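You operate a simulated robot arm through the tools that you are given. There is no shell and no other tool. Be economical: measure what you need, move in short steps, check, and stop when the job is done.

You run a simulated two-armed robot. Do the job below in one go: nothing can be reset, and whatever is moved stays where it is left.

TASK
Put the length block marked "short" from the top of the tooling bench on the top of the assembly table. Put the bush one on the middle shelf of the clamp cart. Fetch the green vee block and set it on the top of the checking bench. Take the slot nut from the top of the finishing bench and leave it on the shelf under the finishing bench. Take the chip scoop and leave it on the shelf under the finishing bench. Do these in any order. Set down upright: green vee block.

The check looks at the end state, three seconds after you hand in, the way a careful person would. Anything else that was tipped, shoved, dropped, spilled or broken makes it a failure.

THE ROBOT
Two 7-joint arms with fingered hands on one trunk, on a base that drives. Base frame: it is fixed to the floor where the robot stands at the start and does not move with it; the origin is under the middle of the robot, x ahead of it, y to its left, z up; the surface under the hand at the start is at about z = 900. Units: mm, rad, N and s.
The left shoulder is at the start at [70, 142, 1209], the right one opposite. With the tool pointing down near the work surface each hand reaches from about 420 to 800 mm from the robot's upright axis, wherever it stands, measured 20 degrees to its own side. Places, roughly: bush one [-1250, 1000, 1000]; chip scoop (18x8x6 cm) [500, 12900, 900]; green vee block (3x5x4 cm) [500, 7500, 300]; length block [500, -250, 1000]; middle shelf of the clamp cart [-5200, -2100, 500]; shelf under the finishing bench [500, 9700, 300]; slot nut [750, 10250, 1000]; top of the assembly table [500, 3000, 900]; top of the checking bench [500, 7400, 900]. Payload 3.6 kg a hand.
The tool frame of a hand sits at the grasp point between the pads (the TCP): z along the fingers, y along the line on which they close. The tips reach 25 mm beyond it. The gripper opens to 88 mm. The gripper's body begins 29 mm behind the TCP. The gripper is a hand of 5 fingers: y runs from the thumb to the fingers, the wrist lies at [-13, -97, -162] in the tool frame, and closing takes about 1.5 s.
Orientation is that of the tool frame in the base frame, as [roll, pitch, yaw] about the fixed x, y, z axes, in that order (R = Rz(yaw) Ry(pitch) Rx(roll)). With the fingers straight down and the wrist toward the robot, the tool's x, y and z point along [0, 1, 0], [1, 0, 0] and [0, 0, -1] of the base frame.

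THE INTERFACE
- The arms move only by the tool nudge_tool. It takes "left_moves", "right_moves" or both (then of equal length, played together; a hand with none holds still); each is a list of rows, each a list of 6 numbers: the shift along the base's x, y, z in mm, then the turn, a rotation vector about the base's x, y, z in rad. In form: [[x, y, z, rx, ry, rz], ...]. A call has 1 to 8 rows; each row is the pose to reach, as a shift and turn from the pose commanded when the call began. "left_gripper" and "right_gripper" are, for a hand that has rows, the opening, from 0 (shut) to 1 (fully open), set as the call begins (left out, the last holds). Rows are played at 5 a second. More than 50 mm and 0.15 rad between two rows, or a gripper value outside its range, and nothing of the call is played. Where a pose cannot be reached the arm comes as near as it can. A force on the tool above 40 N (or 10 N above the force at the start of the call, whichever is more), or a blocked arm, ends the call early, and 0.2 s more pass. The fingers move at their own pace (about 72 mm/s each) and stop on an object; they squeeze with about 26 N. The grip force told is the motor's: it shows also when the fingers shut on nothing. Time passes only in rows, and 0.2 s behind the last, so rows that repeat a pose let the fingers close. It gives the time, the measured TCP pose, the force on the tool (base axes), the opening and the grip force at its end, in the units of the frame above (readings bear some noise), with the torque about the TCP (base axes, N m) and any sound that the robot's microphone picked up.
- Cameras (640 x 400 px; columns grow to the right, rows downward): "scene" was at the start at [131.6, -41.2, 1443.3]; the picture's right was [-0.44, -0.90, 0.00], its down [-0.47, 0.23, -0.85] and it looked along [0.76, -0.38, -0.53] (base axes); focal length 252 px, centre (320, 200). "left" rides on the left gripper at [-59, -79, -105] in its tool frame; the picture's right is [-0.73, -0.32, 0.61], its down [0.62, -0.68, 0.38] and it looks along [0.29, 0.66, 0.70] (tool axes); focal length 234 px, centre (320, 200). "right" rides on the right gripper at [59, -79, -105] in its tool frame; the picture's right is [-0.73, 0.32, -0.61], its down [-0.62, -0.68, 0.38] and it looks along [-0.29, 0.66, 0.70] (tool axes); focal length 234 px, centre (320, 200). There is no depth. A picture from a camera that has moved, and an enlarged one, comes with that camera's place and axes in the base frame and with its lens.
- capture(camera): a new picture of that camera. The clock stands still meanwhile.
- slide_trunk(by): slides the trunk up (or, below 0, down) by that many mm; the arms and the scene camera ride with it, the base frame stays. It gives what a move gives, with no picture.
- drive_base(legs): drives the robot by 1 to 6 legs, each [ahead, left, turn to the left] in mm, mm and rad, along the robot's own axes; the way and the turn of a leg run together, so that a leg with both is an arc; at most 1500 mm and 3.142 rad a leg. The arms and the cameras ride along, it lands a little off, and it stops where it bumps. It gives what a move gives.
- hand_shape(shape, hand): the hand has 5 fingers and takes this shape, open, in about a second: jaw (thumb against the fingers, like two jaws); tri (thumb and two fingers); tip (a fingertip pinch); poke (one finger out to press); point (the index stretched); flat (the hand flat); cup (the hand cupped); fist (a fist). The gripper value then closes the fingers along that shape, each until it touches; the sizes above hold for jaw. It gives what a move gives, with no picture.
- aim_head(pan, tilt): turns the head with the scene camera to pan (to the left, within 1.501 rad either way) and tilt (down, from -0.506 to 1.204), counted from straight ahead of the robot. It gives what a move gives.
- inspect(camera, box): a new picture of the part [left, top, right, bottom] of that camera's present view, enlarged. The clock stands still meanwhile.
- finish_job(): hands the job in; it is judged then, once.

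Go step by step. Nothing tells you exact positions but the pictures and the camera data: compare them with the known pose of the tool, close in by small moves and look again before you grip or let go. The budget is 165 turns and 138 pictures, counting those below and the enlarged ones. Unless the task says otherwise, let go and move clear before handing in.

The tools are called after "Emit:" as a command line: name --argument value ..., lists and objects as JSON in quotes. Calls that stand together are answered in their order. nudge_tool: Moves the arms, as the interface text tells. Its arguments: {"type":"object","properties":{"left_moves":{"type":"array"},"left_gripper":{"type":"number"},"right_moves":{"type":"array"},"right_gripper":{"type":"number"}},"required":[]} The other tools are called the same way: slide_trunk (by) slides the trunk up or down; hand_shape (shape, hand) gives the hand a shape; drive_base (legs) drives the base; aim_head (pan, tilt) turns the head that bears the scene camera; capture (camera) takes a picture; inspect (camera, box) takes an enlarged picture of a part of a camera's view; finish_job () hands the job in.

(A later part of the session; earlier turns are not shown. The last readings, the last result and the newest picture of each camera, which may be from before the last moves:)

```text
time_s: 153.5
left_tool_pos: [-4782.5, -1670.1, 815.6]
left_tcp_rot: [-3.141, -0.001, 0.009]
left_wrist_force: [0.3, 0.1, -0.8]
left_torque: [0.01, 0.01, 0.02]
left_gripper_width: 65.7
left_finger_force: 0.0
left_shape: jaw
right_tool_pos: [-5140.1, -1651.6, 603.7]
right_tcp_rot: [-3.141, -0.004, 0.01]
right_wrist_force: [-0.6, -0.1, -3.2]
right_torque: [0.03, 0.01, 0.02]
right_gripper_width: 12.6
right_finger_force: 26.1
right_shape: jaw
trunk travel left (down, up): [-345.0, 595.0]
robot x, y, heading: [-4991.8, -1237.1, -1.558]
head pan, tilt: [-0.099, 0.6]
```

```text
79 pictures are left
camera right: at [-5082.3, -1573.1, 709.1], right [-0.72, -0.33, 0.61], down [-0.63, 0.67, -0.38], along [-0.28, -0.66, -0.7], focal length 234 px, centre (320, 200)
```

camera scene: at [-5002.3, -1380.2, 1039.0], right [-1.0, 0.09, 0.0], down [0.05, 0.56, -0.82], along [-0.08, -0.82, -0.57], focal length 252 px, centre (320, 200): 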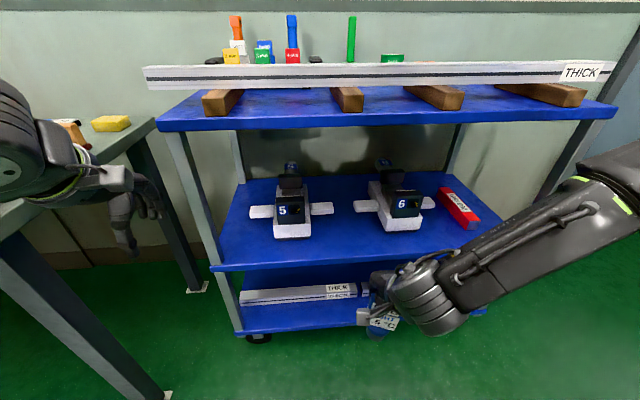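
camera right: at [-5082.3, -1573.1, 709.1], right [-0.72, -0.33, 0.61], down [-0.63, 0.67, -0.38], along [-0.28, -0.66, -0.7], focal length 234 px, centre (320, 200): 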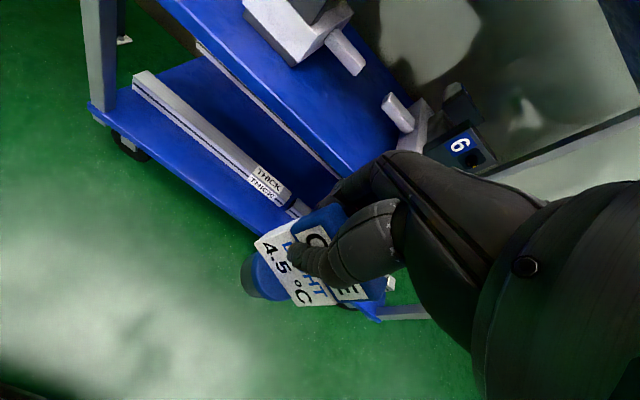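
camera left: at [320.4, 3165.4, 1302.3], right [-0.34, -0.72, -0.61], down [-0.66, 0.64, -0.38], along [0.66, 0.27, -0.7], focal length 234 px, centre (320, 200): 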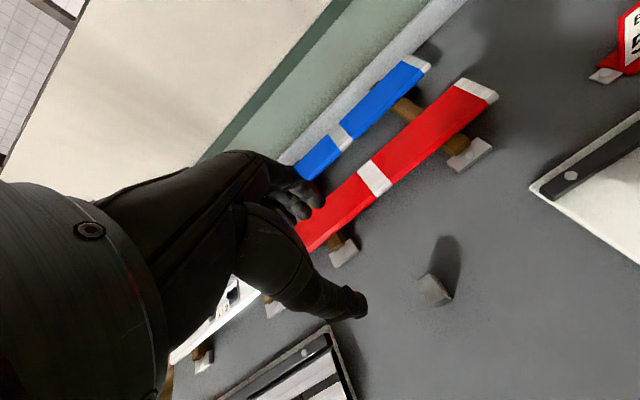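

The shelf's lip again reads z≈493, so the bush's bottom at about 512 clears it. I will move straight in along -y to y≈-1925.

Emit:
nudge_tool --right_moves '[[0, -40, 10, 0, 0, 0], [0, -80, 10, 0, 0, 0], [0, -120, 10, 0, 0, 0], [0, -160, 10, 0, 0, 0], [0, -200, 10, 0, 0, 0], [0, -240, 10, 0, 0, 0], [0, -274, 10, 0, 0, 0]]'

Emit:
capture --camera "scene"

Emit:
capture --camera "right"

```text
time_s: 155.1
left_tool_pos: [-4782.1, -1669.7, 815.0]
left_tcp_rot: [-3.139, 0.002, 0.009]
left_wrist_force: [0.1, -0.3, 0.0]
left_torque: [0.02, -0.02, 0.0]
left_gripper_width: 65.9
left_finger_force: 0.2
left_shape: jaw
right_tool_pos: [-5170.0, -1878.7, 633.2]
right_tcp_rot: [3.14, -0.002, 0.009]
right_wrist_force: [0.0, -0.1, -2.6]
right_torque: [0.02, -0.03, 0.0]
right_gripper_width: 12.2
right_finger_force: 26.3
right_shape: jaw
right hand out of reach, approached as far as the arm can: row 5, 6, 7
trunk travel left (down, up): [-345.0, 595.0]
robot x, y, heading: [-4997.3, -1239.4, -1.557]
head pan, tilt: [-0.099, 0.6]
```

```text
78 pictures are left
camera scene: at [-5002.1, -1380.0, 1039.0], right [-1.0, 0.09, 0.0], down [0.05, 0.56, -0.82], along [-0.08, -0.82, -0.57], focal length 252 px, centre (320, 200)
```

scene: 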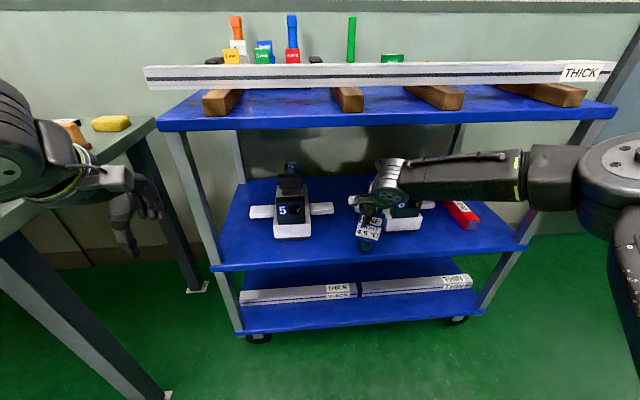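

```text
77 pictures are left
camera right: at [-5111.6, -1800.8, 738.1], right [-0.72, -0.33, 0.61], down [-0.63, 0.67, -0.39], along [-0.28, -0.66, -0.7], focal length 234 px, centre (320, 200)
```

right: 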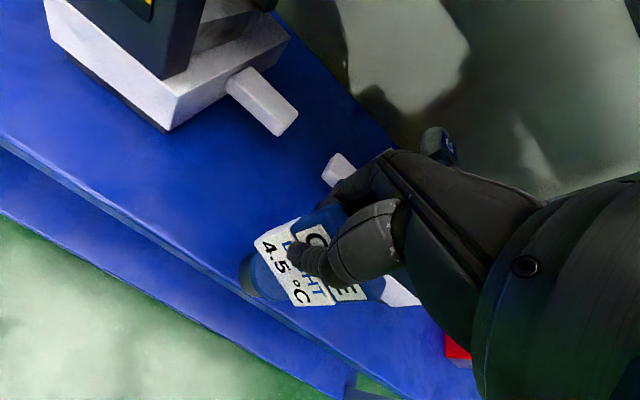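

The arm is at its reach limit with the bush over the shelf edge. I will lower the trunk slightly and inch the base forward instead.

Emit:
slide_trunk --by -20

Emit:
drive_base --legs '[[50, 30, 0]]'

Emit:
capture --camera "scene"

Emit:
capture --camera "right"

```text
time_s: 155.8
left_tool_pos: [-4782.7, -1671.0, 795.3]
left_tcp_rot: [-3.139, 0.0, 0.01]
left_wrist_force: [0.7, -0.3, -0.3]
left_torque: [-0.02, -0.01, -0.02]
left_gripper_width: 65.9
left_finger_force: 0.2
left_shape: jaw
right_tool_pos: [-5169.8, -1877.9, 614.4]
right_tcp_rot: [3.14, -0.003, 0.009]
right_wrist_force: [0.1, -0.2, -2.6]
right_torque: [-0.06, -0.04, 0.02]
right_gripper_width: 12.4
right_finger_force: 25.7
right_shape: jaw
trunk travel left (down, up): [-325.0, 615.0]
robot x, y, heading: [-4993.4, -1241.7, -1.564]
head pan, tilt: [-0.099, 0.6]
```

```text
time_s: 156.7
left_tool_pos: [-4751.6, -1722.1, 794.6]
left_tcp_rot: [-3.137, 0.0, 0.009]
left_wrist_force: [0.5, -0.8, -0.3]
left_torque: [-0.01, 0.02, 0.02]
left_gripper_width: 66.0
left_finger_force: 0.1
left_shape: jaw
right_tool_pos: [-5139.0, -1930.4, 612.9]
right_tcp_rot: [3.141, 0.0, 0.01]
right_wrist_force: [-0.2, 0.9, -3.3]
right_torque: [0.01, 0.0, 0.01]
right_gripper_width: 12.2
right_finger_force: 25.8
right_shape: jaw
trunk travel left (down, up): [-325.0, 615.0]
robot x, y, heading: [-4964.0, -1289.5, -1.562]
head pan, tilt: [-0.099, 0.6]
```

```text
76 pictures are left
camera scene: at [-4970.9, -1430.9, 1018.9], right [-1.0, 0.09, 0.0], down [0.05, 0.56, -0.82], along [-0.08, -0.82, -0.57], focal length 252 px, centre (320, 200)
```

scene: 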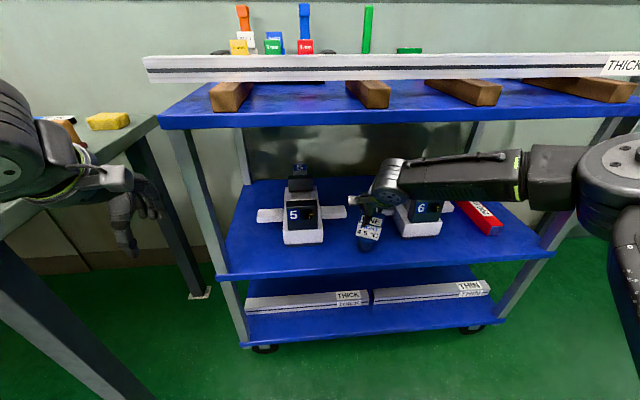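

```text
75 pictures are left
camera right: at [-5080.2, -1851.2, 717.6], right [-0.72, -0.33, 0.61], down [-0.63, 0.67, -0.38], along [-0.28, -0.66, -0.7], focal length 234 px, centre (320, 200)
```

right: 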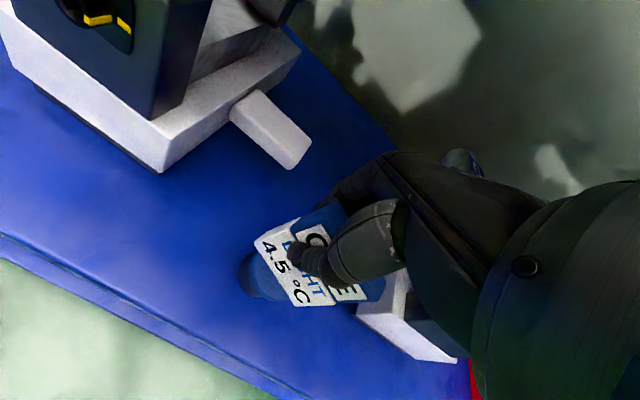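

The bush is over the shelf. I will enlarge to check clearance to vise 6 before lowering.

Emit:
inspect --camera "scene" --box '[290, 140, 470, 270]'

```text
3.08 times, centred on (380, 205) of scene
camera zoom: at [-4970.9, -1430.9, 1018.9], right [-1.0, 0.09, 0.0], down [0.05, 0.56, -0.82], along [-0.08, -0.82, -0.57], focal length 774 px, centre (135, 185)
```

zoom: 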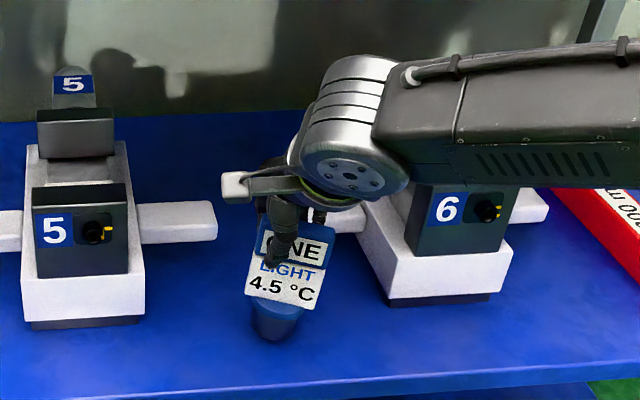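

The clearance is fine. I will lower by the trunk in small steps and watch the wrist force.

Emit:
slide_trunk --by -15

Emit:
slide_trunk --by -5

Emit:
inspect --camera "scene" --box '[290, 140, 470, 270]'

```text
time_s: 157.4
left_tool_pos: [-4751.8, -1718.4, 781.4]
left_tcp_rot: [-3.14, -0.001, 0.011]
left_wrist_force: [-0.6, -0.8, 0.3]
left_torque: [0.01, -0.03, 0.01]
left_gripper_width: 66.0
left_finger_force: 0.2
left_shape: jaw
right_tool_pos: [-5138.3, -1929.2, 600.6]
right_tcp_rot: [3.136, -0.003, 0.012]
right_wrist_force: [2.9, -1.0, 9.1]
right_torque: [-0.09, 0.0, 0.0]
right_gripper_width: 12.8
right_finger_force: 25.7
right_shape: jaw
trunk travel left (down, up): [-310.0, 630.0]
robot x, y, heading: [-4963.8, -1289.3, -1.558]
head pan, tilt: [-0.099, 0.6]
```

```text
time_s: 157.9
left_tool_pos: [-4750.8, -1718.6, 776.6]
left_tcp_rot: [3.14, 0.001, 0.01]
left_wrist_force: [0.7, -0.2, -0.3]
left_torque: [0.02, -0.01, 0.01]
left_gripper_width: 65.6
left_finger_force: 0.1
left_shape: jaw
right_tool_pos: [-5137.6, -1928.1, 597.9]
right_tcp_rot: [3.134, -0.001, 0.013]
right_wrist_force: [4.0, -0.9, 24.1]
right_torque: [-0.24, -0.12, 0.07]
right_gripper_width: 13.9
right_finger_force: 26.2
right_shape: jaw
trunk travel left (down, up): [-305.0, 635.0]
robot x, y, heading: [-4967.4, -1289.6, -1.564]
head pan, tilt: [-0.099, 0.6]
```

```text
3.08 times, centred on (380, 205) of scene
camera zoom: at [-4970.0, -1426.6, 999.9], right [-1.0, 0.09, 0.0], down [0.05, 0.56, -0.83], along [-0.08, -0.82, -0.56], focal length 774 px, centre (135, 185)
```

zoom: 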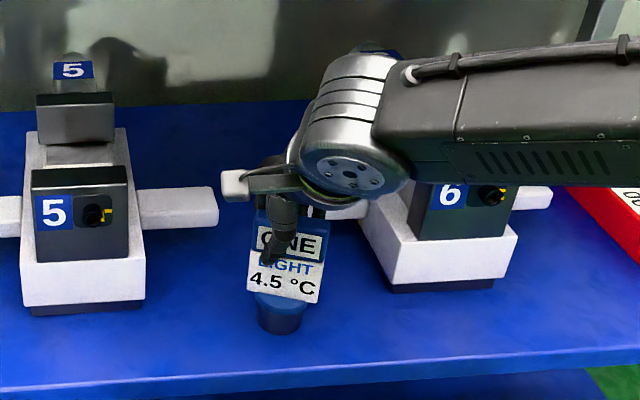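

It touched down at TCP z≈601 and is now pressing 24 N. I will relieve this by raising 6 mm, then open the hand.

Emit:
slide_trunk --by 6

Emit:
nudge_tool --right_moves '[[0, 0, 0, 0, 0, 0], [0, 0, 0, 0, 0, 0], [0, 0, 0, 0, 0, 0], [0, 0, 0, 0, 0, 0], [0, 0, 0, 0, 0, 0]]' --right_gripper 0.5

Emit:
inspect --camera "scene" --box '[290, 140, 470, 270]'

Emit:
capture --camera "right"

```text
time_s: 158.5
left_tool_pos: [-4751.7, -1719.6, 781.4]
left_tcp_rot: [3.139, 0.0, 0.009]
left_wrist_force: [0.1, 0.4, 0.8]
left_torque: [0.04, 0.03, 0.01]
left_gripper_width: 66.0
left_finger_force: 0.0
left_shape: jaw
right_tool_pos: [-5139.3, -1927.1, 599.3]
right_tcp_rot: [3.14, 0.0, 0.01]
right_wrist_force: [2.8, 0.2, 7.2]
right_torque: [-0.08, -0.02, 0.06]
right_gripper_width: 13.9
right_finger_force: 25.6
right_shape: jaw
trunk travel left (down, up): [-311.0, 629.0]
robot x, y, heading: [-4966.3, -1290.6, -1.562]
head pan, tilt: [-0.099, 0.6]
```

```text
time_s: 159.7
left_tool_pos: [-4752.5, -1720.1, 781.2]
left_tcp_rot: [-3.139, -0.002, 0.012]
left_wrist_force: [-0.2, -0.4, -0.2]
left_torque: [0.0, 0.0, 0.03]
left_gripper_width: 65.6
left_finger_force: 0.0
left_shape: jaw
right_tool_pos: [-5138.9, -1928.5, 600.8]
right_tcp_rot: [3.14, -0.002, 0.01]
right_wrist_force: [-0.2, 0.1, 0.1]
right_torque: [0.01, 0.0, 0.01]
right_gripper_width: 43.6
right_finger_force: 0.0
right_shape: jaw
trunk travel left (down, up): [-311.0, 629.0]
robot x, y, heading: [-4964.5, -1291.2, -1.568]
head pan, tilt: [-0.099, 0.6]
```

```text
3.08 times, centred on (380, 205) of scene
camera zoom: at [-4971.3, -1429.6, 1005.1], right [-1.0, 0.09, 0.0], down [0.05, 0.56, -0.82], along [-0.07, -0.82, -0.57], focal length 774 px, centre (135, 185)
```

zoom: 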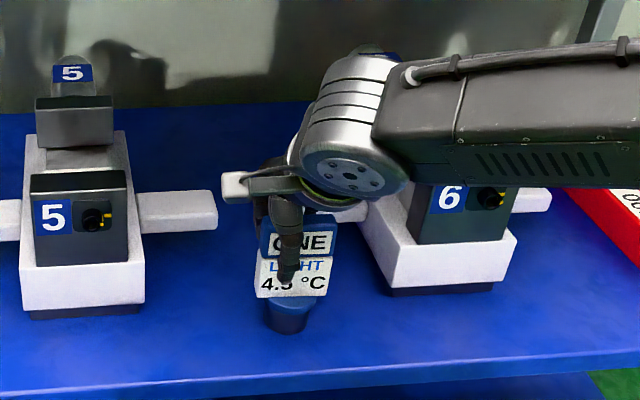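

```text
71 pictures are left
camera right: at [-5080.5, -1850.4, 704.3], right [-0.72, -0.33, 0.61], down [-0.63, 0.67, -0.39], along [-0.28, -0.66, -0.7], focal length 234 px, centre (320, 200)
```

right: 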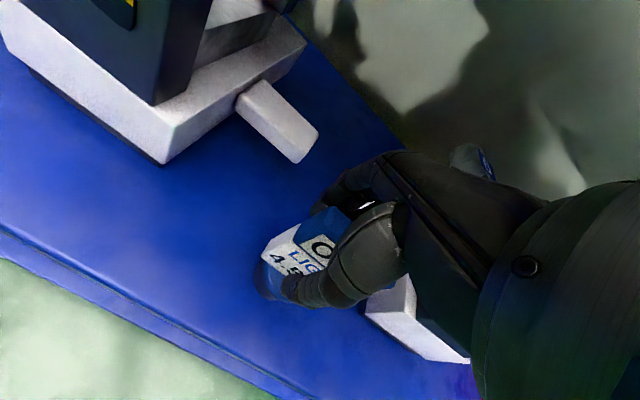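

The bush stands freely on the shelf. The shelf above limits rising, so I will rise 25 mm and slide the hand sideways (+x) off the flag.

Emit:
nudge_tool --right_moves '[[0, 0, 12, 0, 0, 0], [0, 0, 25, 0, 0, 0], [0, 0, 25, 0, 0, 0]]'

Emit:
nudge_tool --right_moves '[[15, 0, 0, 0, 0, 0], [30, 0, 0, 0, 0, 0]]'

Emit:
inspect --camera "scene" --box '[270, 120, 450, 270]'

```text
time_s: 160.5
left_tool_pos: [-4750.9, -1720.2, 780.1]
left_tcp_rot: [-3.139, 0.0, 0.01]
left_wrist_force: [0.2, 0.1, 0.0]
left_torque: [0.01, 0.01, -0.01]
left_gripper_width: 65.6
left_finger_force: 0.1
left_shape: jaw
right_tool_pos: [-5136.9, -1927.9, 625.7]
right_tcp_rot: [3.139, -0.003, 0.01]
right_wrist_force: [-0.7, 0.2, -0.4]
right_torque: [0.01, -0.04, -0.02]
right_gripper_width: 43.5
right_finger_force: 0.0
right_shape: jaw
trunk travel left (down, up): [-311.0, 629.0]
robot x, y, heading: [-4962.8, -1293.4, -1.563]
head pan, tilt: [-0.099, 0.6]
```

```text
time_s: 161.1
left_tool_pos: [-4752.2, -1719.0, 781.8]
left_tcp_rot: [-3.14, 0.0, 0.01]
left_wrist_force: [0.1, 1.2, -0.6]
left_torque: [0.01, -0.02, 0.03]
left_gripper_width: 65.9
left_finger_force: 0.0
left_shape: jaw
right_tool_pos: [-5115.7, -1921.5, 627.7]
right_tcp_rot: [3.141, -0.003, 0.011]
right_wrist_force: [1.1, 0.0, -0.2]
right_torque: [-0.03, 0.0, 0.01]
right_gripper_width: 43.6
right_finger_force: 0.1
right_shape: jaw
right hand out of reach, approached as far as the arm can: row 2
trunk travel left (down, up): [-311.0, 629.0]
robot x, y, heading: [-4962.0, -1289.2, -1.561]
head pan, tilt: [-0.099, 0.6]
```

```text
2.67 times, centred on (360, 195) of scene
camera zoom: at [-4971.2, -1429.5, 1005.1], right [-1.0, 0.09, 0.0], down [0.05, 0.56, -0.83], along [-0.07, -0.82, -0.56], focal length 671 px, centre (213, 213)
```

zoom: 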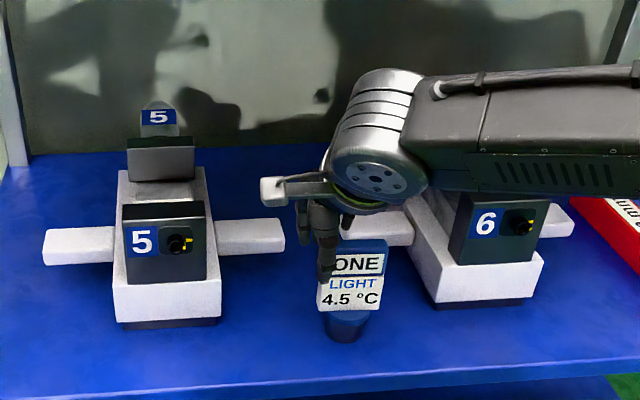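

The arm is at its reach limit, so I will shift the base 55 mm to its left to slide the hand off the flag.

Emit:
drive_base --legs '[[2, 55, 0]]'

Emit:
inspect --camera "scene" --box '[270, 120, 450, 270]'

Emit:
capture --camera "right"

```text
time_s: 162.0
left_tool_pos: [-4695.6, -1722.0, 782.0]
left_tcp_rot: [-3.141, 0.0, 0.011]
left_wrist_force: [-0.1, 0.4, -0.7]
left_torque: [-0.02, 0.03, 0.01]
left_gripper_width: 65.8
left_finger_force: 0.0
left_shape: jaw
right_tool_pos: [-5058.2, -1922.5, 628.2]
right_tcp_rot: [3.141, 0.0, 0.013]
right_wrist_force: [0.0, 0.6, 0.2]
right_torque: [0.0, 0.03, -0.02]
right_gripper_width: 43.8
right_finger_force: 0.0
right_shape: jaw
trunk travel left (down, up): [-311.0, 629.0]
robot x, y, heading: [-4910.9, -1291.3, -1.558]
head pan, tilt: [-0.099, 0.6]
```

```text
2.67 times, centred on (360, 195) of scene
camera zoom: at [-4914.3, -1431.1, 1005.1], right [-1.0, 0.09, 0.0], down [0.05, 0.56, -0.83], along [-0.08, -0.82, -0.56], focal length 671 px, centre (213, 213)
```

zoom: 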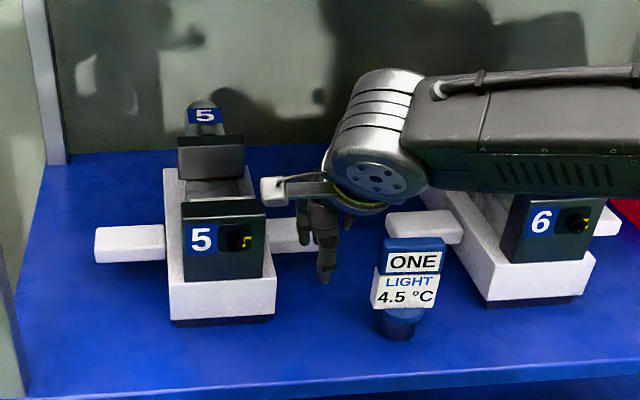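

```text
68 pictures are left
camera right: at [-5000.7, -1844.4, 732.5], right [-0.72, -0.33, 0.61], down [-0.63, 0.67, -0.39], along [-0.28, -0.66, -0.69], focal length 234 px, centre (320, 200)
```

right: 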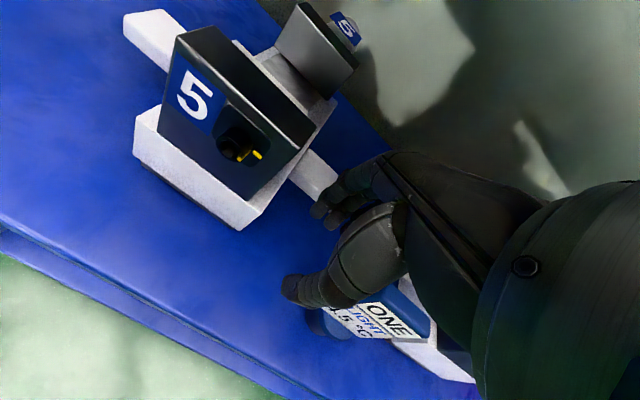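

The hand is clear of the flag, and bush ONE stands upright on the middle shelf. I will back straight out and raise the trunk.

Emit:
drive_base --legs '[[-450, 0, 0]]'

Emit:
slide_trunk --by 400

Emit:
capture --camera "scene"

```text
time_s: 164.7
left_tool_pos: [-4697.9, -1267.3, 781.9]
left_tcp_rot: [-3.14, 0.0, 0.02]
left_wrist_force: [-0.4, 0.3, 0.5]
left_torque: [-0.01, 0.04, -0.01]
left_gripper_width: 65.8
left_finger_force: 0.1
left_shape: jaw
right_tool_pos: [-5059.8, -1471.4, 628.3]
right_tcp_rot: [3.141, -0.002, 0.02]
right_wrist_force: [0.1, -0.5, 0.4]
right_torque: [0.0, -0.01, 0.01]
right_gripper_width: 43.7
right_finger_force: 0.1
right_shape: jaw
trunk travel left (down, up): [-311.0, 629.0]
robot x, y, heading: [-4913.8, -837.9, -1.555]
head pan, tilt: [-0.099, 0.6]
```

```text
time_s: 168.6
left_tool_pos: [-4698.3, -1267.3, 1181.3]
left_tcp_rot: [-3.139, -0.001, 0.017]
left_wrist_force: [0.3, 0.5, 0.3]
left_torque: [-0.03, 0.02, 0.01]
left_gripper_width: 65.9
left_finger_force: 0.1
left_shape: jaw
right_tool_pos: [-5059.3, -1471.4, 1027.5]
right_tcp_rot: [3.139, -0.001, 0.018]
right_wrist_force: [-0.5, -0.1, 0.5]
right_torque: [-0.01, -0.01, 0.0]
right_gripper_width: 43.4
right_finger_force: 0.1
right_shape: jaw
trunk travel left (down, up): [-711.0, 229.0]
robot x, y, heading: [-4916.3, -840.0, -1.556]
head pan, tilt: [-0.099, 0.6]
```

```text
67 pictures are left
camera scene: at [-4919.9, -978.4, 1405.1], right [-1.0, 0.08, 0.0], down [0.05, 0.56, -0.82], along [-0.07, -0.82, -0.57], focal length 252 px, centre (320, 200)
```

scene: 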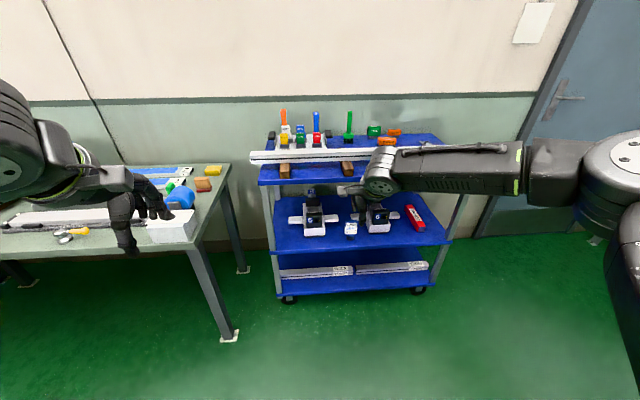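

The bush is in place and everything else is undisturbed. I will tuck the right arm and drive back to the corridor.

Emit:
nudge_tool --right_moves '[[-15, 40, 35, 0, 0, 0], [-30, 80, 70, 0, 0, 0], [-45, 120, 105, 0, 0, 0], [-60, 160, 140, 0, 0, 0], [-80, 200, 170, 0, 0, 0]]'

Emit:
drive_base --legs '[[0, 0, 1.556], [1500, 0, 0], [1500, 0, 0], [1350, 0, 0], [0, 0, 1.571]]'

Emit:
drive_base --legs '[[1500, 0, 0], [1500, 0, 0], [1500, 0, 0]]'

Emit:
aim_head --pan -0.1 --tilt 0.3

Emit:
capture --camera "scene"

```text
refused: row 1 steps farther than a row can; nothing moved
```

```text
time_s: 196.8
left_tool_pos: [-800.8, -469.5, 1180.7]
left_tcp_rot: [-3.14, -0.001, 3.107]
left_wrist_force: [0.2, -0.2, 0.6]
left_torque: [0.0, 0.0, -0.01]
left_gripper_width: 66.0
left_finger_force: 0.1
left_shape: jaw
right_tool_pos: [-428.8, -285.4, 1027.4]
right_tcp_rot: [3.141, -0.001, 3.108]
right_wrist_force: [0.4, -0.5, 0.2]
right_torque: [-0.01, 0.04, -0.02]
right_gripper_width: 43.7
right_finger_force: 0.1
right_shape: jaw
trunk travel left (down, up): [-711.0, 229.0]
robot x, y, heading: [-606.2, -909.1, 1.532]
head pan, tilt: [-0.099, 0.6]
```

```text
time_s: 218.5
left_tool_pos: [-861.4, 4056.6, 1182.0]
left_tcp_rot: [-3.141, -0.001, -3.104]
left_wrist_force: [-0.2, -0.1, -0.2]
left_torque: [0.01, 0.03, -0.02]
left_gripper_width: 65.8
left_finger_force: 0.0
left_shape: jaw
right_tool_pos: [-503.2, 4267.8, 1027.6]
right_tcp_rot: [3.14, -0.001, -3.104]
right_wrist_force: [0.2, -0.4, -0.6]
right_torque: [0.01, -0.02, 0.0]
right_gripper_width: 43.7
right_finger_force: 0.1
right_shape: jaw
trunk travel left (down, up): [-711.0, 229.0]
robot x, y, heading: [-635.2, 3631.8, 1.606]
head pan, tilt: [-0.099, 0.6]
```

```text
time_s: 219.3
left_tool_pos: [-860.8, 4056.3, 1180.1]
left_tcp_rot: [-3.141, 0.0, -3.104]
left_wrist_force: [0.4, -0.3, -0.3]
left_torque: [-0.01, 0.0, 0.0]
left_gripper_width: 65.7
left_finger_force: 0.0
left_shape: jaw
right_tool_pos: [-504.0, 4269.6, 1028.0]
right_tcp_rot: [3.139, -0.002, -3.103]
right_wrist_force: [-0.9, 0.0, -0.2]
right_torque: [-0.01, 0.02, 0.0]
right_gripper_width: 43.6
right_finger_force: 0.1
right_shape: jaw
trunk travel left (down, up): [-711.0, 229.0]
robot x, y, heading: [-638.2, 3630.3, 1.608]
head pan, tilt: [-0.099, 0.3]
```

```text
66 pictures are left
camera scene: at [-631.4, 3774.8, 1432.5], right [1.0, -0.06, 0.0], down [-0.02, -0.3, -0.95], along [0.06, 0.95, -0.3], focal length 252 px, centre (320, 200)
```

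scene: 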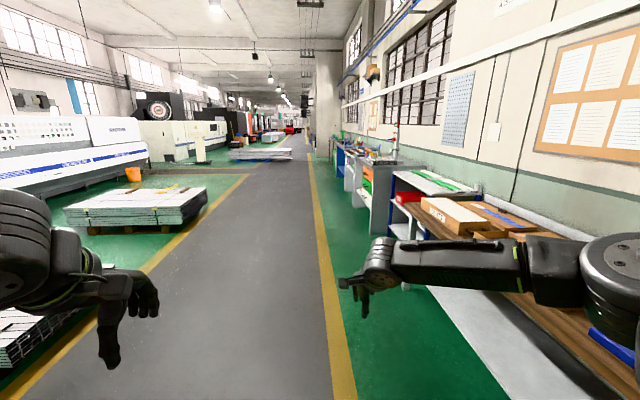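

The corridor is clear ahead. I will tuck the right arm, drive on to y≈7450 and face the bench.

Emit:
nudge_tool --right_moves '[[10, -30, 30, 0, 0, 0], [20, -60, 60, 0, 0, 0], [30, -95, 85, 0, 0, 0], [40, -130, 110, 0, 0, 0], [55, -165, 135, 0, 0, 0], [70, -200, 155, 0, 0, 0]]'

Emit:
drive_base --legs '[[0, 0, -0.035], [1300, 0, 0], [1300, 0, 0], [1200, 0, 0], [0, 0, -1.571]]'

Emit:
aim_head --pan 0.0 --tilt 0.6

Emit:
capture --camera "scene"

```text
time_s: 220.7
left_tool_pos: [-861.6, 4055.4, 1182.6]
left_tcp_rot: [3.141, -0.001, -3.103]
left_wrist_force: [0.4, 0.8, 0.2]
left_torque: [0.0, 0.03, 0.01]
left_gripper_width: 65.7
left_finger_force: 0.1
left_shape: jaw
right_tool_pos: [-435.3, 4066.0, 1182.2]
right_tcp_rot: [3.138, -0.004, -3.103]
right_wrist_force: [0.4, -0.7, 0.3]
right_torque: [0.01, 0.0, -0.02]
right_gripper_width: 43.8
right_finger_force: 0.1
right_shape: jaw
trunk travel left (down, up): [-711.0, 229.0]
robot x, y, heading: [-637.1, 3633.2, 1.604]
head pan, tilt: [-0.099, 0.3]
```

```text
time_s: 243.2
left_tool_pos: [-255.2, 7658.9, 1181.9]
left_tcp_rot: [-3.139, 0.0, 1.618]
left_wrist_force: [-0.3, -0.1, -0.2]
left_torque: [0.01, -0.03, 0.0]
left_gripper_width: 65.9
left_finger_force: 0.1
left_shape: jaw
right_tool_pos: [-239.1, 7233.1, 1181.7]
right_tcp_rot: [3.139, -0.003, 1.618]
right_wrist_force: [-0.8, 0.0, 0.5]
right_torque: [0.0, 0.02, -0.02]
right_gripper_width: 44.2
right_finger_force: 0.2
right_shape: jaw
trunk travel left (down, up): [-711.0, 229.0]
robot x, y, heading: [-676.9, 7430.1, 0.043]
head pan, tilt: [-0.099, 0.3]
```

```text
time_s: 244.0
left_tool_pos: [-255.8, 7658.8, 1180.9]
left_tcp_rot: [-3.139, -0.001, 1.618]
left_wrist_force: [-0.6, 0.8, 0.6]
left_torque: [0.0, 0.0, -0.02]
left_gripper_width: 65.8
left_finger_force: 0.0
left_shape: jaw
right_tool_pos: [-239.3, 7233.5, 1181.9]
right_tcp_rot: [3.14, -0.001, 1.617]
right_wrist_force: [-0.1, 0.3, -0.3]
right_torque: [0.05, 0.01, 0.01]
right_gripper_width: 43.8
right_finger_force: 0.1
right_shape: jaw
trunk travel left (down, up): [-711.0, 229.0]
robot x, y, heading: [-681.1, 7430.1, 0.042]
head pan, tilt: [0.0, 0.6]
```

```text
65 pictures are left
camera scene: at [-538.6, 7435.5, 1405.2], right [0.04, -1.0, 0.0], down [-0.56, -0.03, -0.83], along [0.82, 0.04, -0.56], focal length 252 px, centre (320, 200)
```

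scene: 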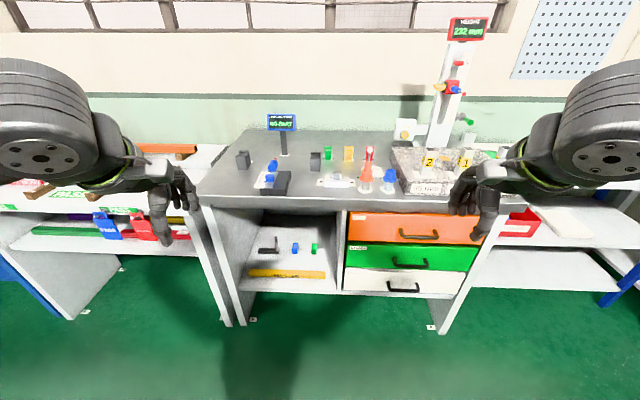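

The checking bench has an open shelf bay with small blocks, including a green one, near (315,248). I will enlarge it.

Emit:
inspect --camera "scene" --box '[200, 190, 360, 320]'

Emit:
inspect --camera "scene" --box '[200, 110, 420, 210]'

```text
3.08 times, centred on (280, 255) of scene
camera zoom: at [-538.6, 7435.5, 1405.2], right [0.04, -1.0, 0.0], down [-0.56, -0.03, -0.83], along [0.82, 0.04, -0.56], focal length 774 px, centre (443, 31)
```

zoom: 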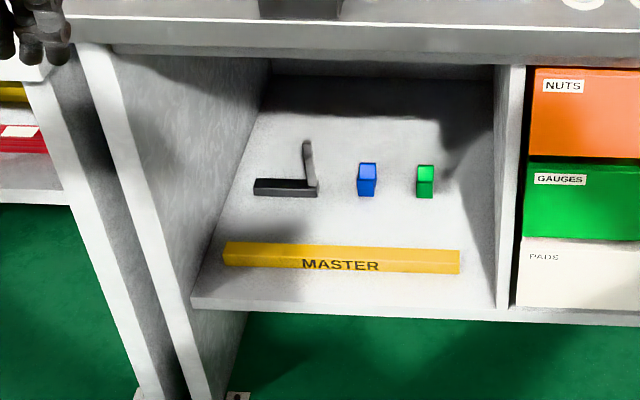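

```text
2.91 times, centred on (310, 160) of scene
camera zoom: at [-538.6, 7435.5, 1405.2], right [0.04, -1.0, 0.0], down [-0.56, -0.03, -0.83], along [0.82, 0.04, -0.56], focal length 732 px, centre (349, 316)
```

zoom: 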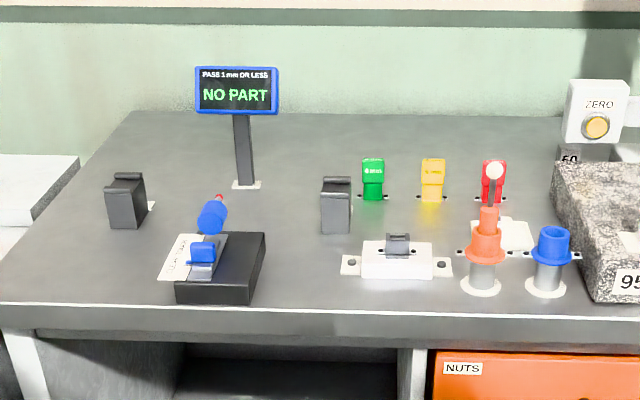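

The green vee block is on the bench's lower shelf at about [513, 7521, 300], behind a yellow MASTER bar. I will fold the right arm to the side, then lower the trunk so the left arm can enter the bay.

Emit:
nudge_tool --right_moves '[[-20, -38, 0, 0, 0, -0.11], [-42, -76, 0, 0, 0, -0.22], [-66, -114, 0, 0, 0, -0.33], [-90, -152, 0, 0, 0, -0.44], [-116, -188, 0, 0, 0, -0.55], [-144, -223, 0, 0, 0, -0.66], [-172, -256, 0, 0, 0, -0.77], [-200, -288, 0, 0, 0, -0.88]]'

Emit:
slide_trunk --by -560

Emit:
aim_head --pan 0.1 --tilt 0.3

Emit:
capture --camera "scene"

```text
time_s: 245.8
left_tool_pos: [-256.7, 7659.0, 1182.1]
left_tcp_rot: [-3.141, 0.001, 1.616]
left_wrist_force: [-1.0, 1.0, -0.1]
left_torque: [-0.01, -0.03, -0.03]
left_gripper_width: 65.7
left_finger_force: 0.1
left_shape: jaw
right_tool_pos: [-440.3, 6945.0, 1182.1]
right_tcp_rot: [3.141, -0.004, 0.737]
right_wrist_force: [0.7, -0.6, -0.5]
right_torque: [0.01, -0.01, 0.02]
right_gripper_width: 44.0
right_finger_force: 0.0
right_shape: jaw
trunk travel left (down, up): [-711.0, 229.0]
robot x, y, heading: [-678.0, 7428.7, 0.046]
head pan, tilt: [0.0, 0.6]
```

```text
refused: -560 is not a number from -400 to 400
```

```text
time_s: 246.6
left_tool_pos: [-255.2, 7657.9, 1180.9]
left_tcp_rot: [3.142, 0.0, 1.616]
left_wrist_force: [0.0, -0.4, -0.8]
left_torque: [-0.01, 0.01, 0.03]
left_gripper_width: 65.8
left_finger_force: 0.0
left_shape: jaw
right_tool_pos: [-438.9, 6945.0, 1183.0]
right_tcp_rot: [3.141, -0.002, 0.74]
right_wrist_force: [0.0, 0.0, 0.4]
right_torque: [0.01, -0.03, 0.03]
right_gripper_width: 43.7
right_finger_force: 0.1
right_shape: jaw
trunk travel left (down, up): [-711.0, 229.0]
robot x, y, heading: [-681.5, 7427.3, 0.053]
head pan, tilt: [0.099, 0.3]
```

```text
62 pictures are left
camera scene: at [-534.3, 7445.0, 1432.5], right [0.14, -0.99, 0.0], down [-0.29, -0.04, -0.95], along [0.94, 0.14, -0.3], focal length 252 px, centre (320, 200)
```

scene: 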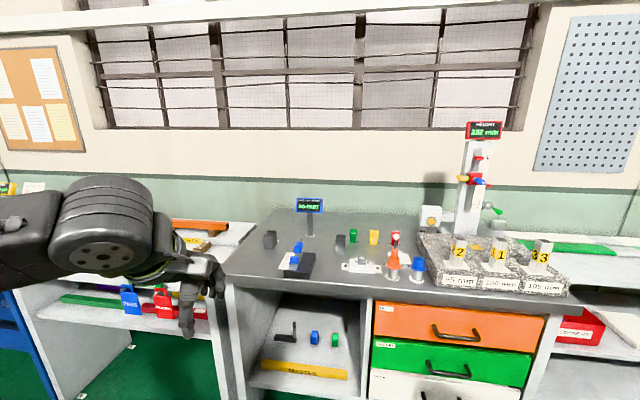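

I will lower the trunk 600 mm in two moves and look into the bay from that height.

Emit:
slide_trunk --by -400

Emit:
slide_trunk --by -200

Emit:
aim_head --pan -0.05 --tilt 0.45

Emit:
capture --camera "scene"

Emit:
inspect --camera "scene" --box '[220, 120, 380, 240]'

```text
time_s: 250.4
left_tool_pos: [-257.2, 7659.8, 780.9]
left_tcp_rot: [-3.139, 0.0, 1.617]
left_wrist_force: [0.0, -0.3, -0.9]
left_torque: [0.01, -0.02, 0.01]
left_gripper_width: 66.1
left_finger_force: 0.2
left_shape: jaw
right_tool_pos: [-439.5, 6945.1, 782.4]
right_tcp_rot: [3.139, 0.001, 0.737]
right_wrist_force: [0.3, 0.6, 0.9]
right_torque: [-0.02, -0.02, -0.02]
right_gripper_width: 44.0
right_finger_force: 0.0
right_shape: jaw
trunk travel left (down, up): [-311.0, 629.0]
robot x, y, heading: [-679.9, 7431.4, 0.045]
head pan, tilt: [0.099, 0.3]
```

```text
time_s: 252.6
left_tool_pos: [-256.2, 7658.5, 581.3]
left_tcp_rot: [-3.139, 0.001, 1.619]
left_wrist_force: [-0.3, 0.0, -0.1]
left_torque: [0.01, 0.0, -0.03]
left_gripper_width: 65.8
left_finger_force: 0.1
left_shape: jaw
right_tool_pos: [-438.9, 6945.7, 581.7]
right_tcp_rot: [3.14, -0.002, 0.739]
right_wrist_force: [-0.5, -0.2, 0.0]
right_torque: [-0.01, 0.0, 0.01]
right_gripper_width: 43.7
right_finger_force: 0.2
right_shape: jaw
trunk travel left (down, up): [-111.0, 829.0]
robot x, y, heading: [-680.6, 7431.6, 0.047]
head pan, tilt: [0.099, 0.3]
```

```text
time_s: 253.3
left_tool_pos: [-255.2, 7660.3, 581.9]
left_tcp_rot: [-3.14, 0.0, 1.619]
left_wrist_force: [0.3, -1.3, -0.3]
left_torque: [0.01, 0.03, -0.01]
left_gripper_width: 65.9
left_finger_force: 0.0
left_shape: jaw
right_tool_pos: [-438.9, 6944.8, 583.0]
right_tcp_rot: [3.137, -0.003, 0.738]
right_wrist_force: [-0.6, -0.1, 0.5]
right_torque: [-0.04, 0.0, -0.05]
right_gripper_width: 43.7
right_finger_force: 0.0
right_shape: jaw
trunk travel left (down, up): [-111.0, 829.0]
robot x, y, heading: [-677.4, 7431.3, 0.045]
head pan, tilt: [-0.051, 0.45]
```

```text
61 pictures are left
camera scene: at [-535.1, 7431.1, 818.7], right [0.0, -1.0, 0.0], down [-0.43, 0.0, -0.9], along [0.9, 0.0, -0.43], focal length 252 px, centre (320, 200)
```

scene: 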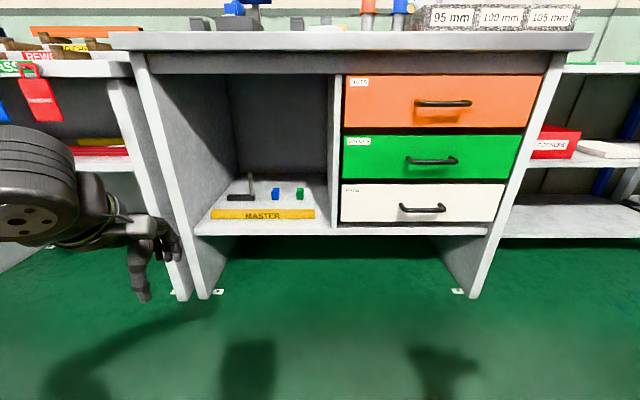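

```text
3.33 times, centred on (300, 180) of scene
camera zoom: at [-535.1, 7431.1, 818.7], right [0.0, -1.0, 0.0], down [-0.43, 0.0, -0.9], along [0.9, 0.0, -0.43], focal length 839 px, centre (387, 267)
```

zoom: 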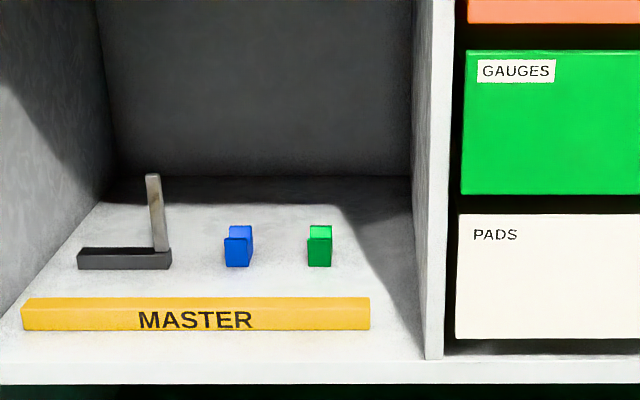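

By triangulation the vee block is centred at [497, 7522], z 337–377, 50 mm deep in x and 30 mm wide in y. I will tuck the right hand further back, lower the left hand to z≈480, and check before driving in.

Emit:
nudge_tool --left_moves '[[0, -10, -25, 0, 0, 0], [0, -20, -50, 0, 0, 0], [0, -30, -75, 0, 0, -0.02], [0, -40, -100, 0, 0, -0.045]]' --right_moves '[[-35, -5, 0, 0, 0, -0.08], [-70, -10, 0, 0, 0, -0.16], [-105, -15, 0, 0, 0, -0.24], [-140, -20, 0, 0, 0, -0.32]]' --left_gripper 1.0

Emit:
drive_base --legs '[[0, -75, -0.045], [250, 0, 0]]'

Emit:
aim_head --pan 0.4 --tilt 0.45

Emit:
capture --camera "scene"

```text
time_s: 254.3
left_tool_pos: [-255.6, 7619.4, 481.5]
left_tcp_rot: [3.141, 0.001, 1.572]
left_wrist_force: [0.2, 0.0, 1.0]
left_torque: [-0.04, -0.04, 0.01]
left_gripper_width: 87.5
left_finger_force: 0.1
left_shape: jaw
right_tool_pos: [-487.7, 6885.2, 562.6]
right_tcp_rot: [3.138, 0.0, 0.417]
right_wrist_force: [-0.4, 0.8, -0.1]
right_torque: [-0.01, -0.02, -0.01]
right_gripper_width: 43.6
right_finger_force: 0.0
right_shape: jaw
right hand out of reach, approached as far as the arm can: row 2, 3, 4
trunk travel left (down, up): [-111.0, 829.0]
robot x, y, heading: [-681.1, 7427.7, 0.044]
head pan, tilt: [-0.051, 0.45]
```

```text
time_s: 256.7
left_tool_pos: [4.9, 7521.9, 480.5]
left_tcp_rot: [-3.14, -0.001, 1.522]
left_wrist_force: [-0.4, -0.1, 0.3]
left_torque: [0.02, 0.03, -0.01]
left_gripper_width: 87.6
left_finger_force: 0.1
left_shape: jaw
right_tool_pos: [-262.9, 6799.7, 561.7]
right_tcp_rot: [3.139, -0.003, 0.37]
right_wrist_force: [0.6, -0.6, 0.3]
right_torque: [-0.01, -0.01, -0.05]
right_gripper_width: 43.6
right_finger_force: 0.1
right_shape: jaw
trunk travel left (down, up): [-111.0, 829.0]
robot x, y, heading: [-428.4, 7356.8, -0.002]
head pan, tilt: [-0.051, 0.45]
```

```text
time_s: 257.6
left_tool_pos: [5.2, 7522.8, 481.5]
left_tcp_rot: [-3.141, -0.001, 1.524]
left_wrist_force: [0.2, 0.1, 0.7]
left_torque: [0.01, 0.02, -0.03]
left_gripper_width: 87.5
left_finger_force: 0.0
left_shape: jaw
right_tool_pos: [-266.1, 6801.1, 562.6]
right_tcp_rot: [3.14, -0.002, 0.369]
right_wrist_force: [0.3, -0.3, 0.0]
right_torque: [0.0, -0.02, -0.01]
right_gripper_width: 43.8
right_finger_force: 0.1
right_shape: jaw
trunk travel left (down, up): [-111.0, 829.0]
robot x, y, heading: [-428.0, 7353.6, -0.004]
head pan, tilt: [0.4, 0.45]
```

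```text
59 pictures are left
camera scene: at [-291.8, 7389.2, 818.7], right [0.38, -0.92, 0.0], down [-0.4, -0.17, -0.9], along [0.83, 0.35, -0.44], focal length 252 px, centre (320, 200)
```

scene: 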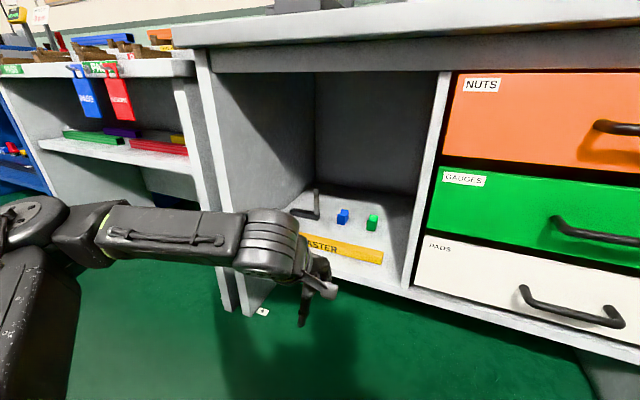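

The left hand is lined up with the bay at y≈7522, below the bench's apron. I will drive in 320 mm.

Emit:
drive_base --legs '[[320, 0, 0]]'

Emit:
aim_head --pan 0.25 --tilt 0.55

Emit:
capture --camera "scene"

Emit:
capture --camera "left"

```text
time_s: 259.8
left_tool_pos: [320.5, 7525.4, 479.5]
left_tcp_rot: [-3.139, 0.0, 1.529]
left_wrist_force: [0.5, 0.2, -0.4]
left_torque: [0.0, 0.02, 0.0]
left_gripper_width: 87.8
left_finger_force: 0.1
left_shape: jaw
right_tool_pos: [57.3, 6801.3, 561.7]
right_tcp_rot: [3.139, -0.001, 0.376]
right_wrist_force: [-0.2, 0.3, -0.1]
right_torque: [0.0, 0.0, 0.03]
right_gripper_width: 43.5
right_finger_force: 0.2
right_shape: jaw
trunk travel left (down, up): [-111.0, 829.0]
robot x, y, heading: [-109.1, 7357.8, 0.004]
head pan, tilt: [0.4, 0.45]
```

```text
time_s: 260.4
left_tool_pos: [322.1, 7525.5, 480.6]
left_tcp_rot: [-3.14, 0.0, 1.529]
left_wrist_force: [0.0, 1.1, -0.3]
left_torque: [0.0, -0.03, 0.02]
left_gripper_width: 87.6
left_finger_force: 0.0
left_shape: jaw
right_tool_pos: [58.0, 6801.3, 562.6]
right_tcp_rot: [3.139, -0.002, 0.374]
right_wrist_force: [0.1, 0.9, 0.2]
right_torque: [0.01, 0.0, -0.03]
right_gripper_width: 43.9
right_finger_force: 0.0
right_shape: jaw
trunk travel left (down, up): [-111.0, 829.0]
robot x, y, heading: [-110.5, 7358.6, -0.005]
head pan, tilt: [0.25, 0.55]
```

```text
58 pictures are left
camera scene: at [28.7, 7376.4, 809.7], right [0.25, -0.97, 0.0], down [-0.51, -0.13, -0.85], along [0.83, 0.21, -0.52], focal length 252 px, centre (320, 200)
```

scene: 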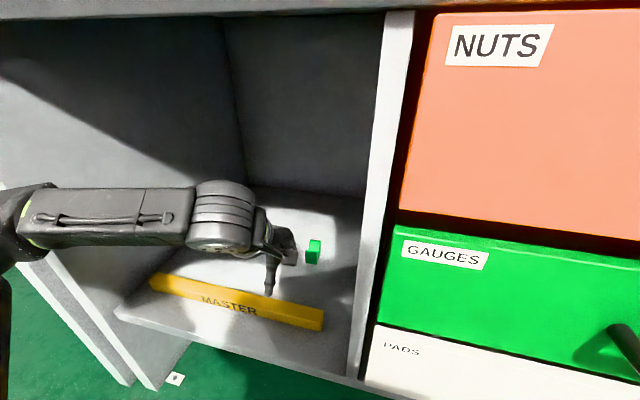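

```text
57 pictures are left
camera left: at [239.7, 7469.8, 586.6], right [-0.35, -0.71, -0.61], down [-0.66, 0.65, -0.38], along [0.67, 0.26, -0.7], focal length 234 px, centre (320, 200)
```

left: 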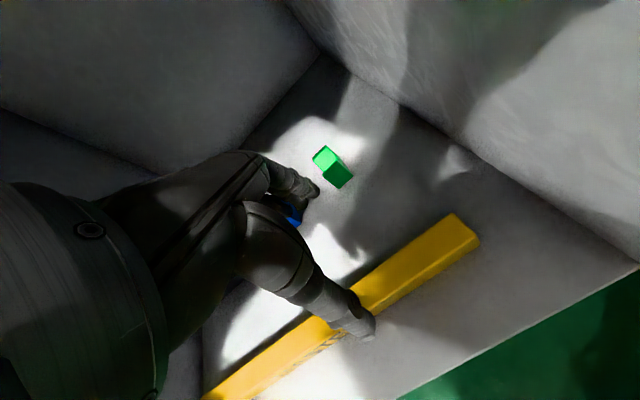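

The vee block reads as about [493, 7512]. I will extend the left hand over it at z 440 and straighten the yaw.

Emit:
nudge_tool --left_moves '[[40, -3, -5, 0, 0, 0.01], [80, -6, -15, 0, 0, 0.02], [120, -10, -25, 0, 0, 0.03], [160, -13, -35, 0, 0, 0.04], [171, -13, -40, 0, 0, 0.042]]'

Emit:
capture --camera "left"

Emit:
inspect --camera "scene" --box '[180, 150, 380, 310]'

```text
time_s: 261.6
left_tool_pos: [493.0, 7512.9, 441.2]
left_tcp_rot: [-3.139, 0.001, 1.574]
left_wrist_force: [-0.1, -0.2, -0.1]
left_torque: [0.0, 0.01, -0.02]
left_gripper_width: 87.8
left_finger_force: 0.1
left_shape: jaw
right_tool_pos: [57.5, 6801.4, 561.6]
right_tcp_rot: [3.139, -0.001, 0.375]
right_wrist_force: [0.5, 0.1, -0.1]
right_torque: [0.0, -0.02, 0.01]
right_gripper_width: 43.9
right_finger_force: 0.0
right_shape: jaw
trunk travel left (down, up): [-111.0, 829.0]
robot x, y, heading: [-107.6, 7355.6, 0.005]
head pan, tilt: [0.25, 0.55]
```

```text
56 pictures are left
camera left: at [413.1, 7454.6, 547.2], right [-0.32, -0.73, -0.61], down [-0.68, 0.62, -0.38], along [0.66, 0.29, -0.7], focal length 234 px, centre (320, 200)
```

left: 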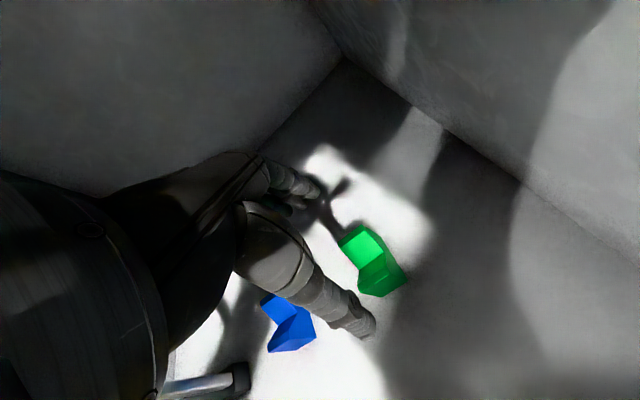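

```text
2.50 times, centred on (280, 230) of scene
camera zoom: at [28.8, 7376.4, 809.6], right [0.25, -0.97, 0.0], down [-0.51, -0.13, -0.85], along [0.83, 0.21, -0.52], focal length 629 px, centre (420, 125)
```

zoom: 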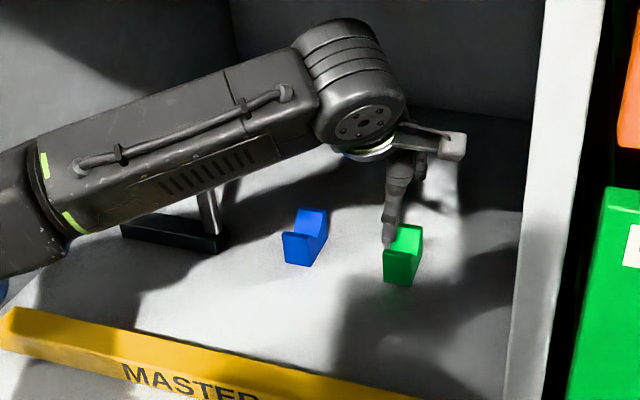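

The hand is centred over the vee block, whose groove lies across the grip direction. I will descend to z≈368 and check.

Emit:
nudge_tool --left_moves '[[1, 0, -25, 0, 0, 0], [1, 0, -50, 0, 0, 0], [1, 0, -66, 0, 0, 0], [1, 0, -73, 0, 0, 0]]'

Emit:
capture --camera "left"

Emit:
inspect --camera "scene" --box '[240, 190, 360, 290]'

```text
time_s: 262.6
left_tool_pos: [494.9, 7512.6, 367.0]
left_tcp_rot: [3.14, 0.001, 1.574]
left_wrist_force: [0.1, -0.4, 0.4]
left_torque: [-0.03, 0.0, -0.01]
left_gripper_width: 87.7
left_finger_force: 0.2
left_shape: jaw
right_tool_pos: [56.2, 6800.0, 562.5]
right_tcp_rot: [3.14, -0.003, 0.376]
right_wrist_force: [1.0, 0.9, 0.3]
right_torque: [-0.03, 0.01, 0.03]
right_gripper_width: 43.7
right_finger_force: 0.1
right_shape: jaw
trunk travel left (down, up): [-111.0, 829.0]
robot x, y, heading: [-109.3, 7354.9, 0.004]
head pan, tilt: [0.25, 0.55]
```

```text
54 pictures are left
camera left: at [415.2, 7453.7, 473.7], right [-0.32, -0.73, -0.61], down [-0.68, 0.62, -0.38], along [0.66, 0.29, -0.7], focal length 234 px, centre (320, 200)
```

left: 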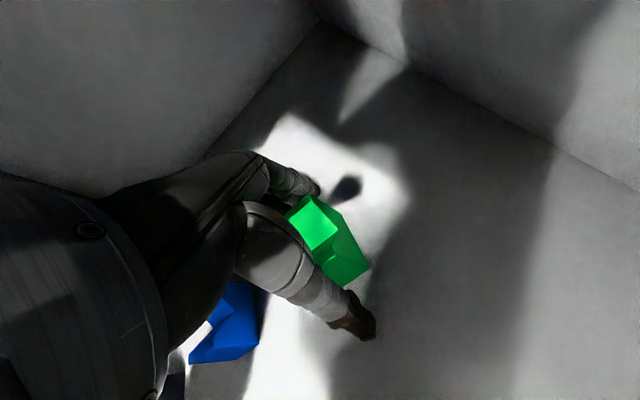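

```text
4.00 times, centred on (300, 240) of scene
camera zoom: at [28.8, 7376.3, 809.7], right [0.25, -0.97, 0.0], down [-0.51, -0.13, -0.85], along [0.83, 0.21, -0.52], focal length 1007 px, centre (400, 40)
```

zoom: 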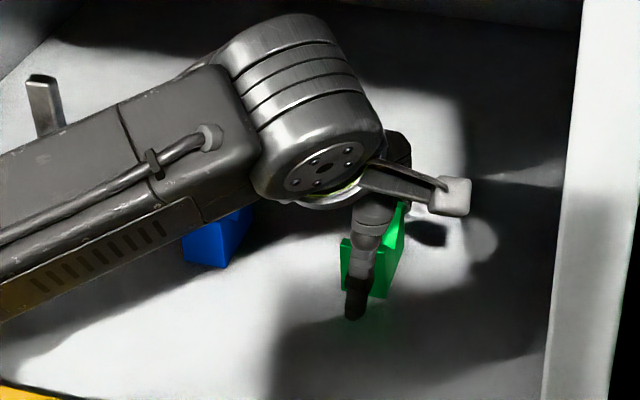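

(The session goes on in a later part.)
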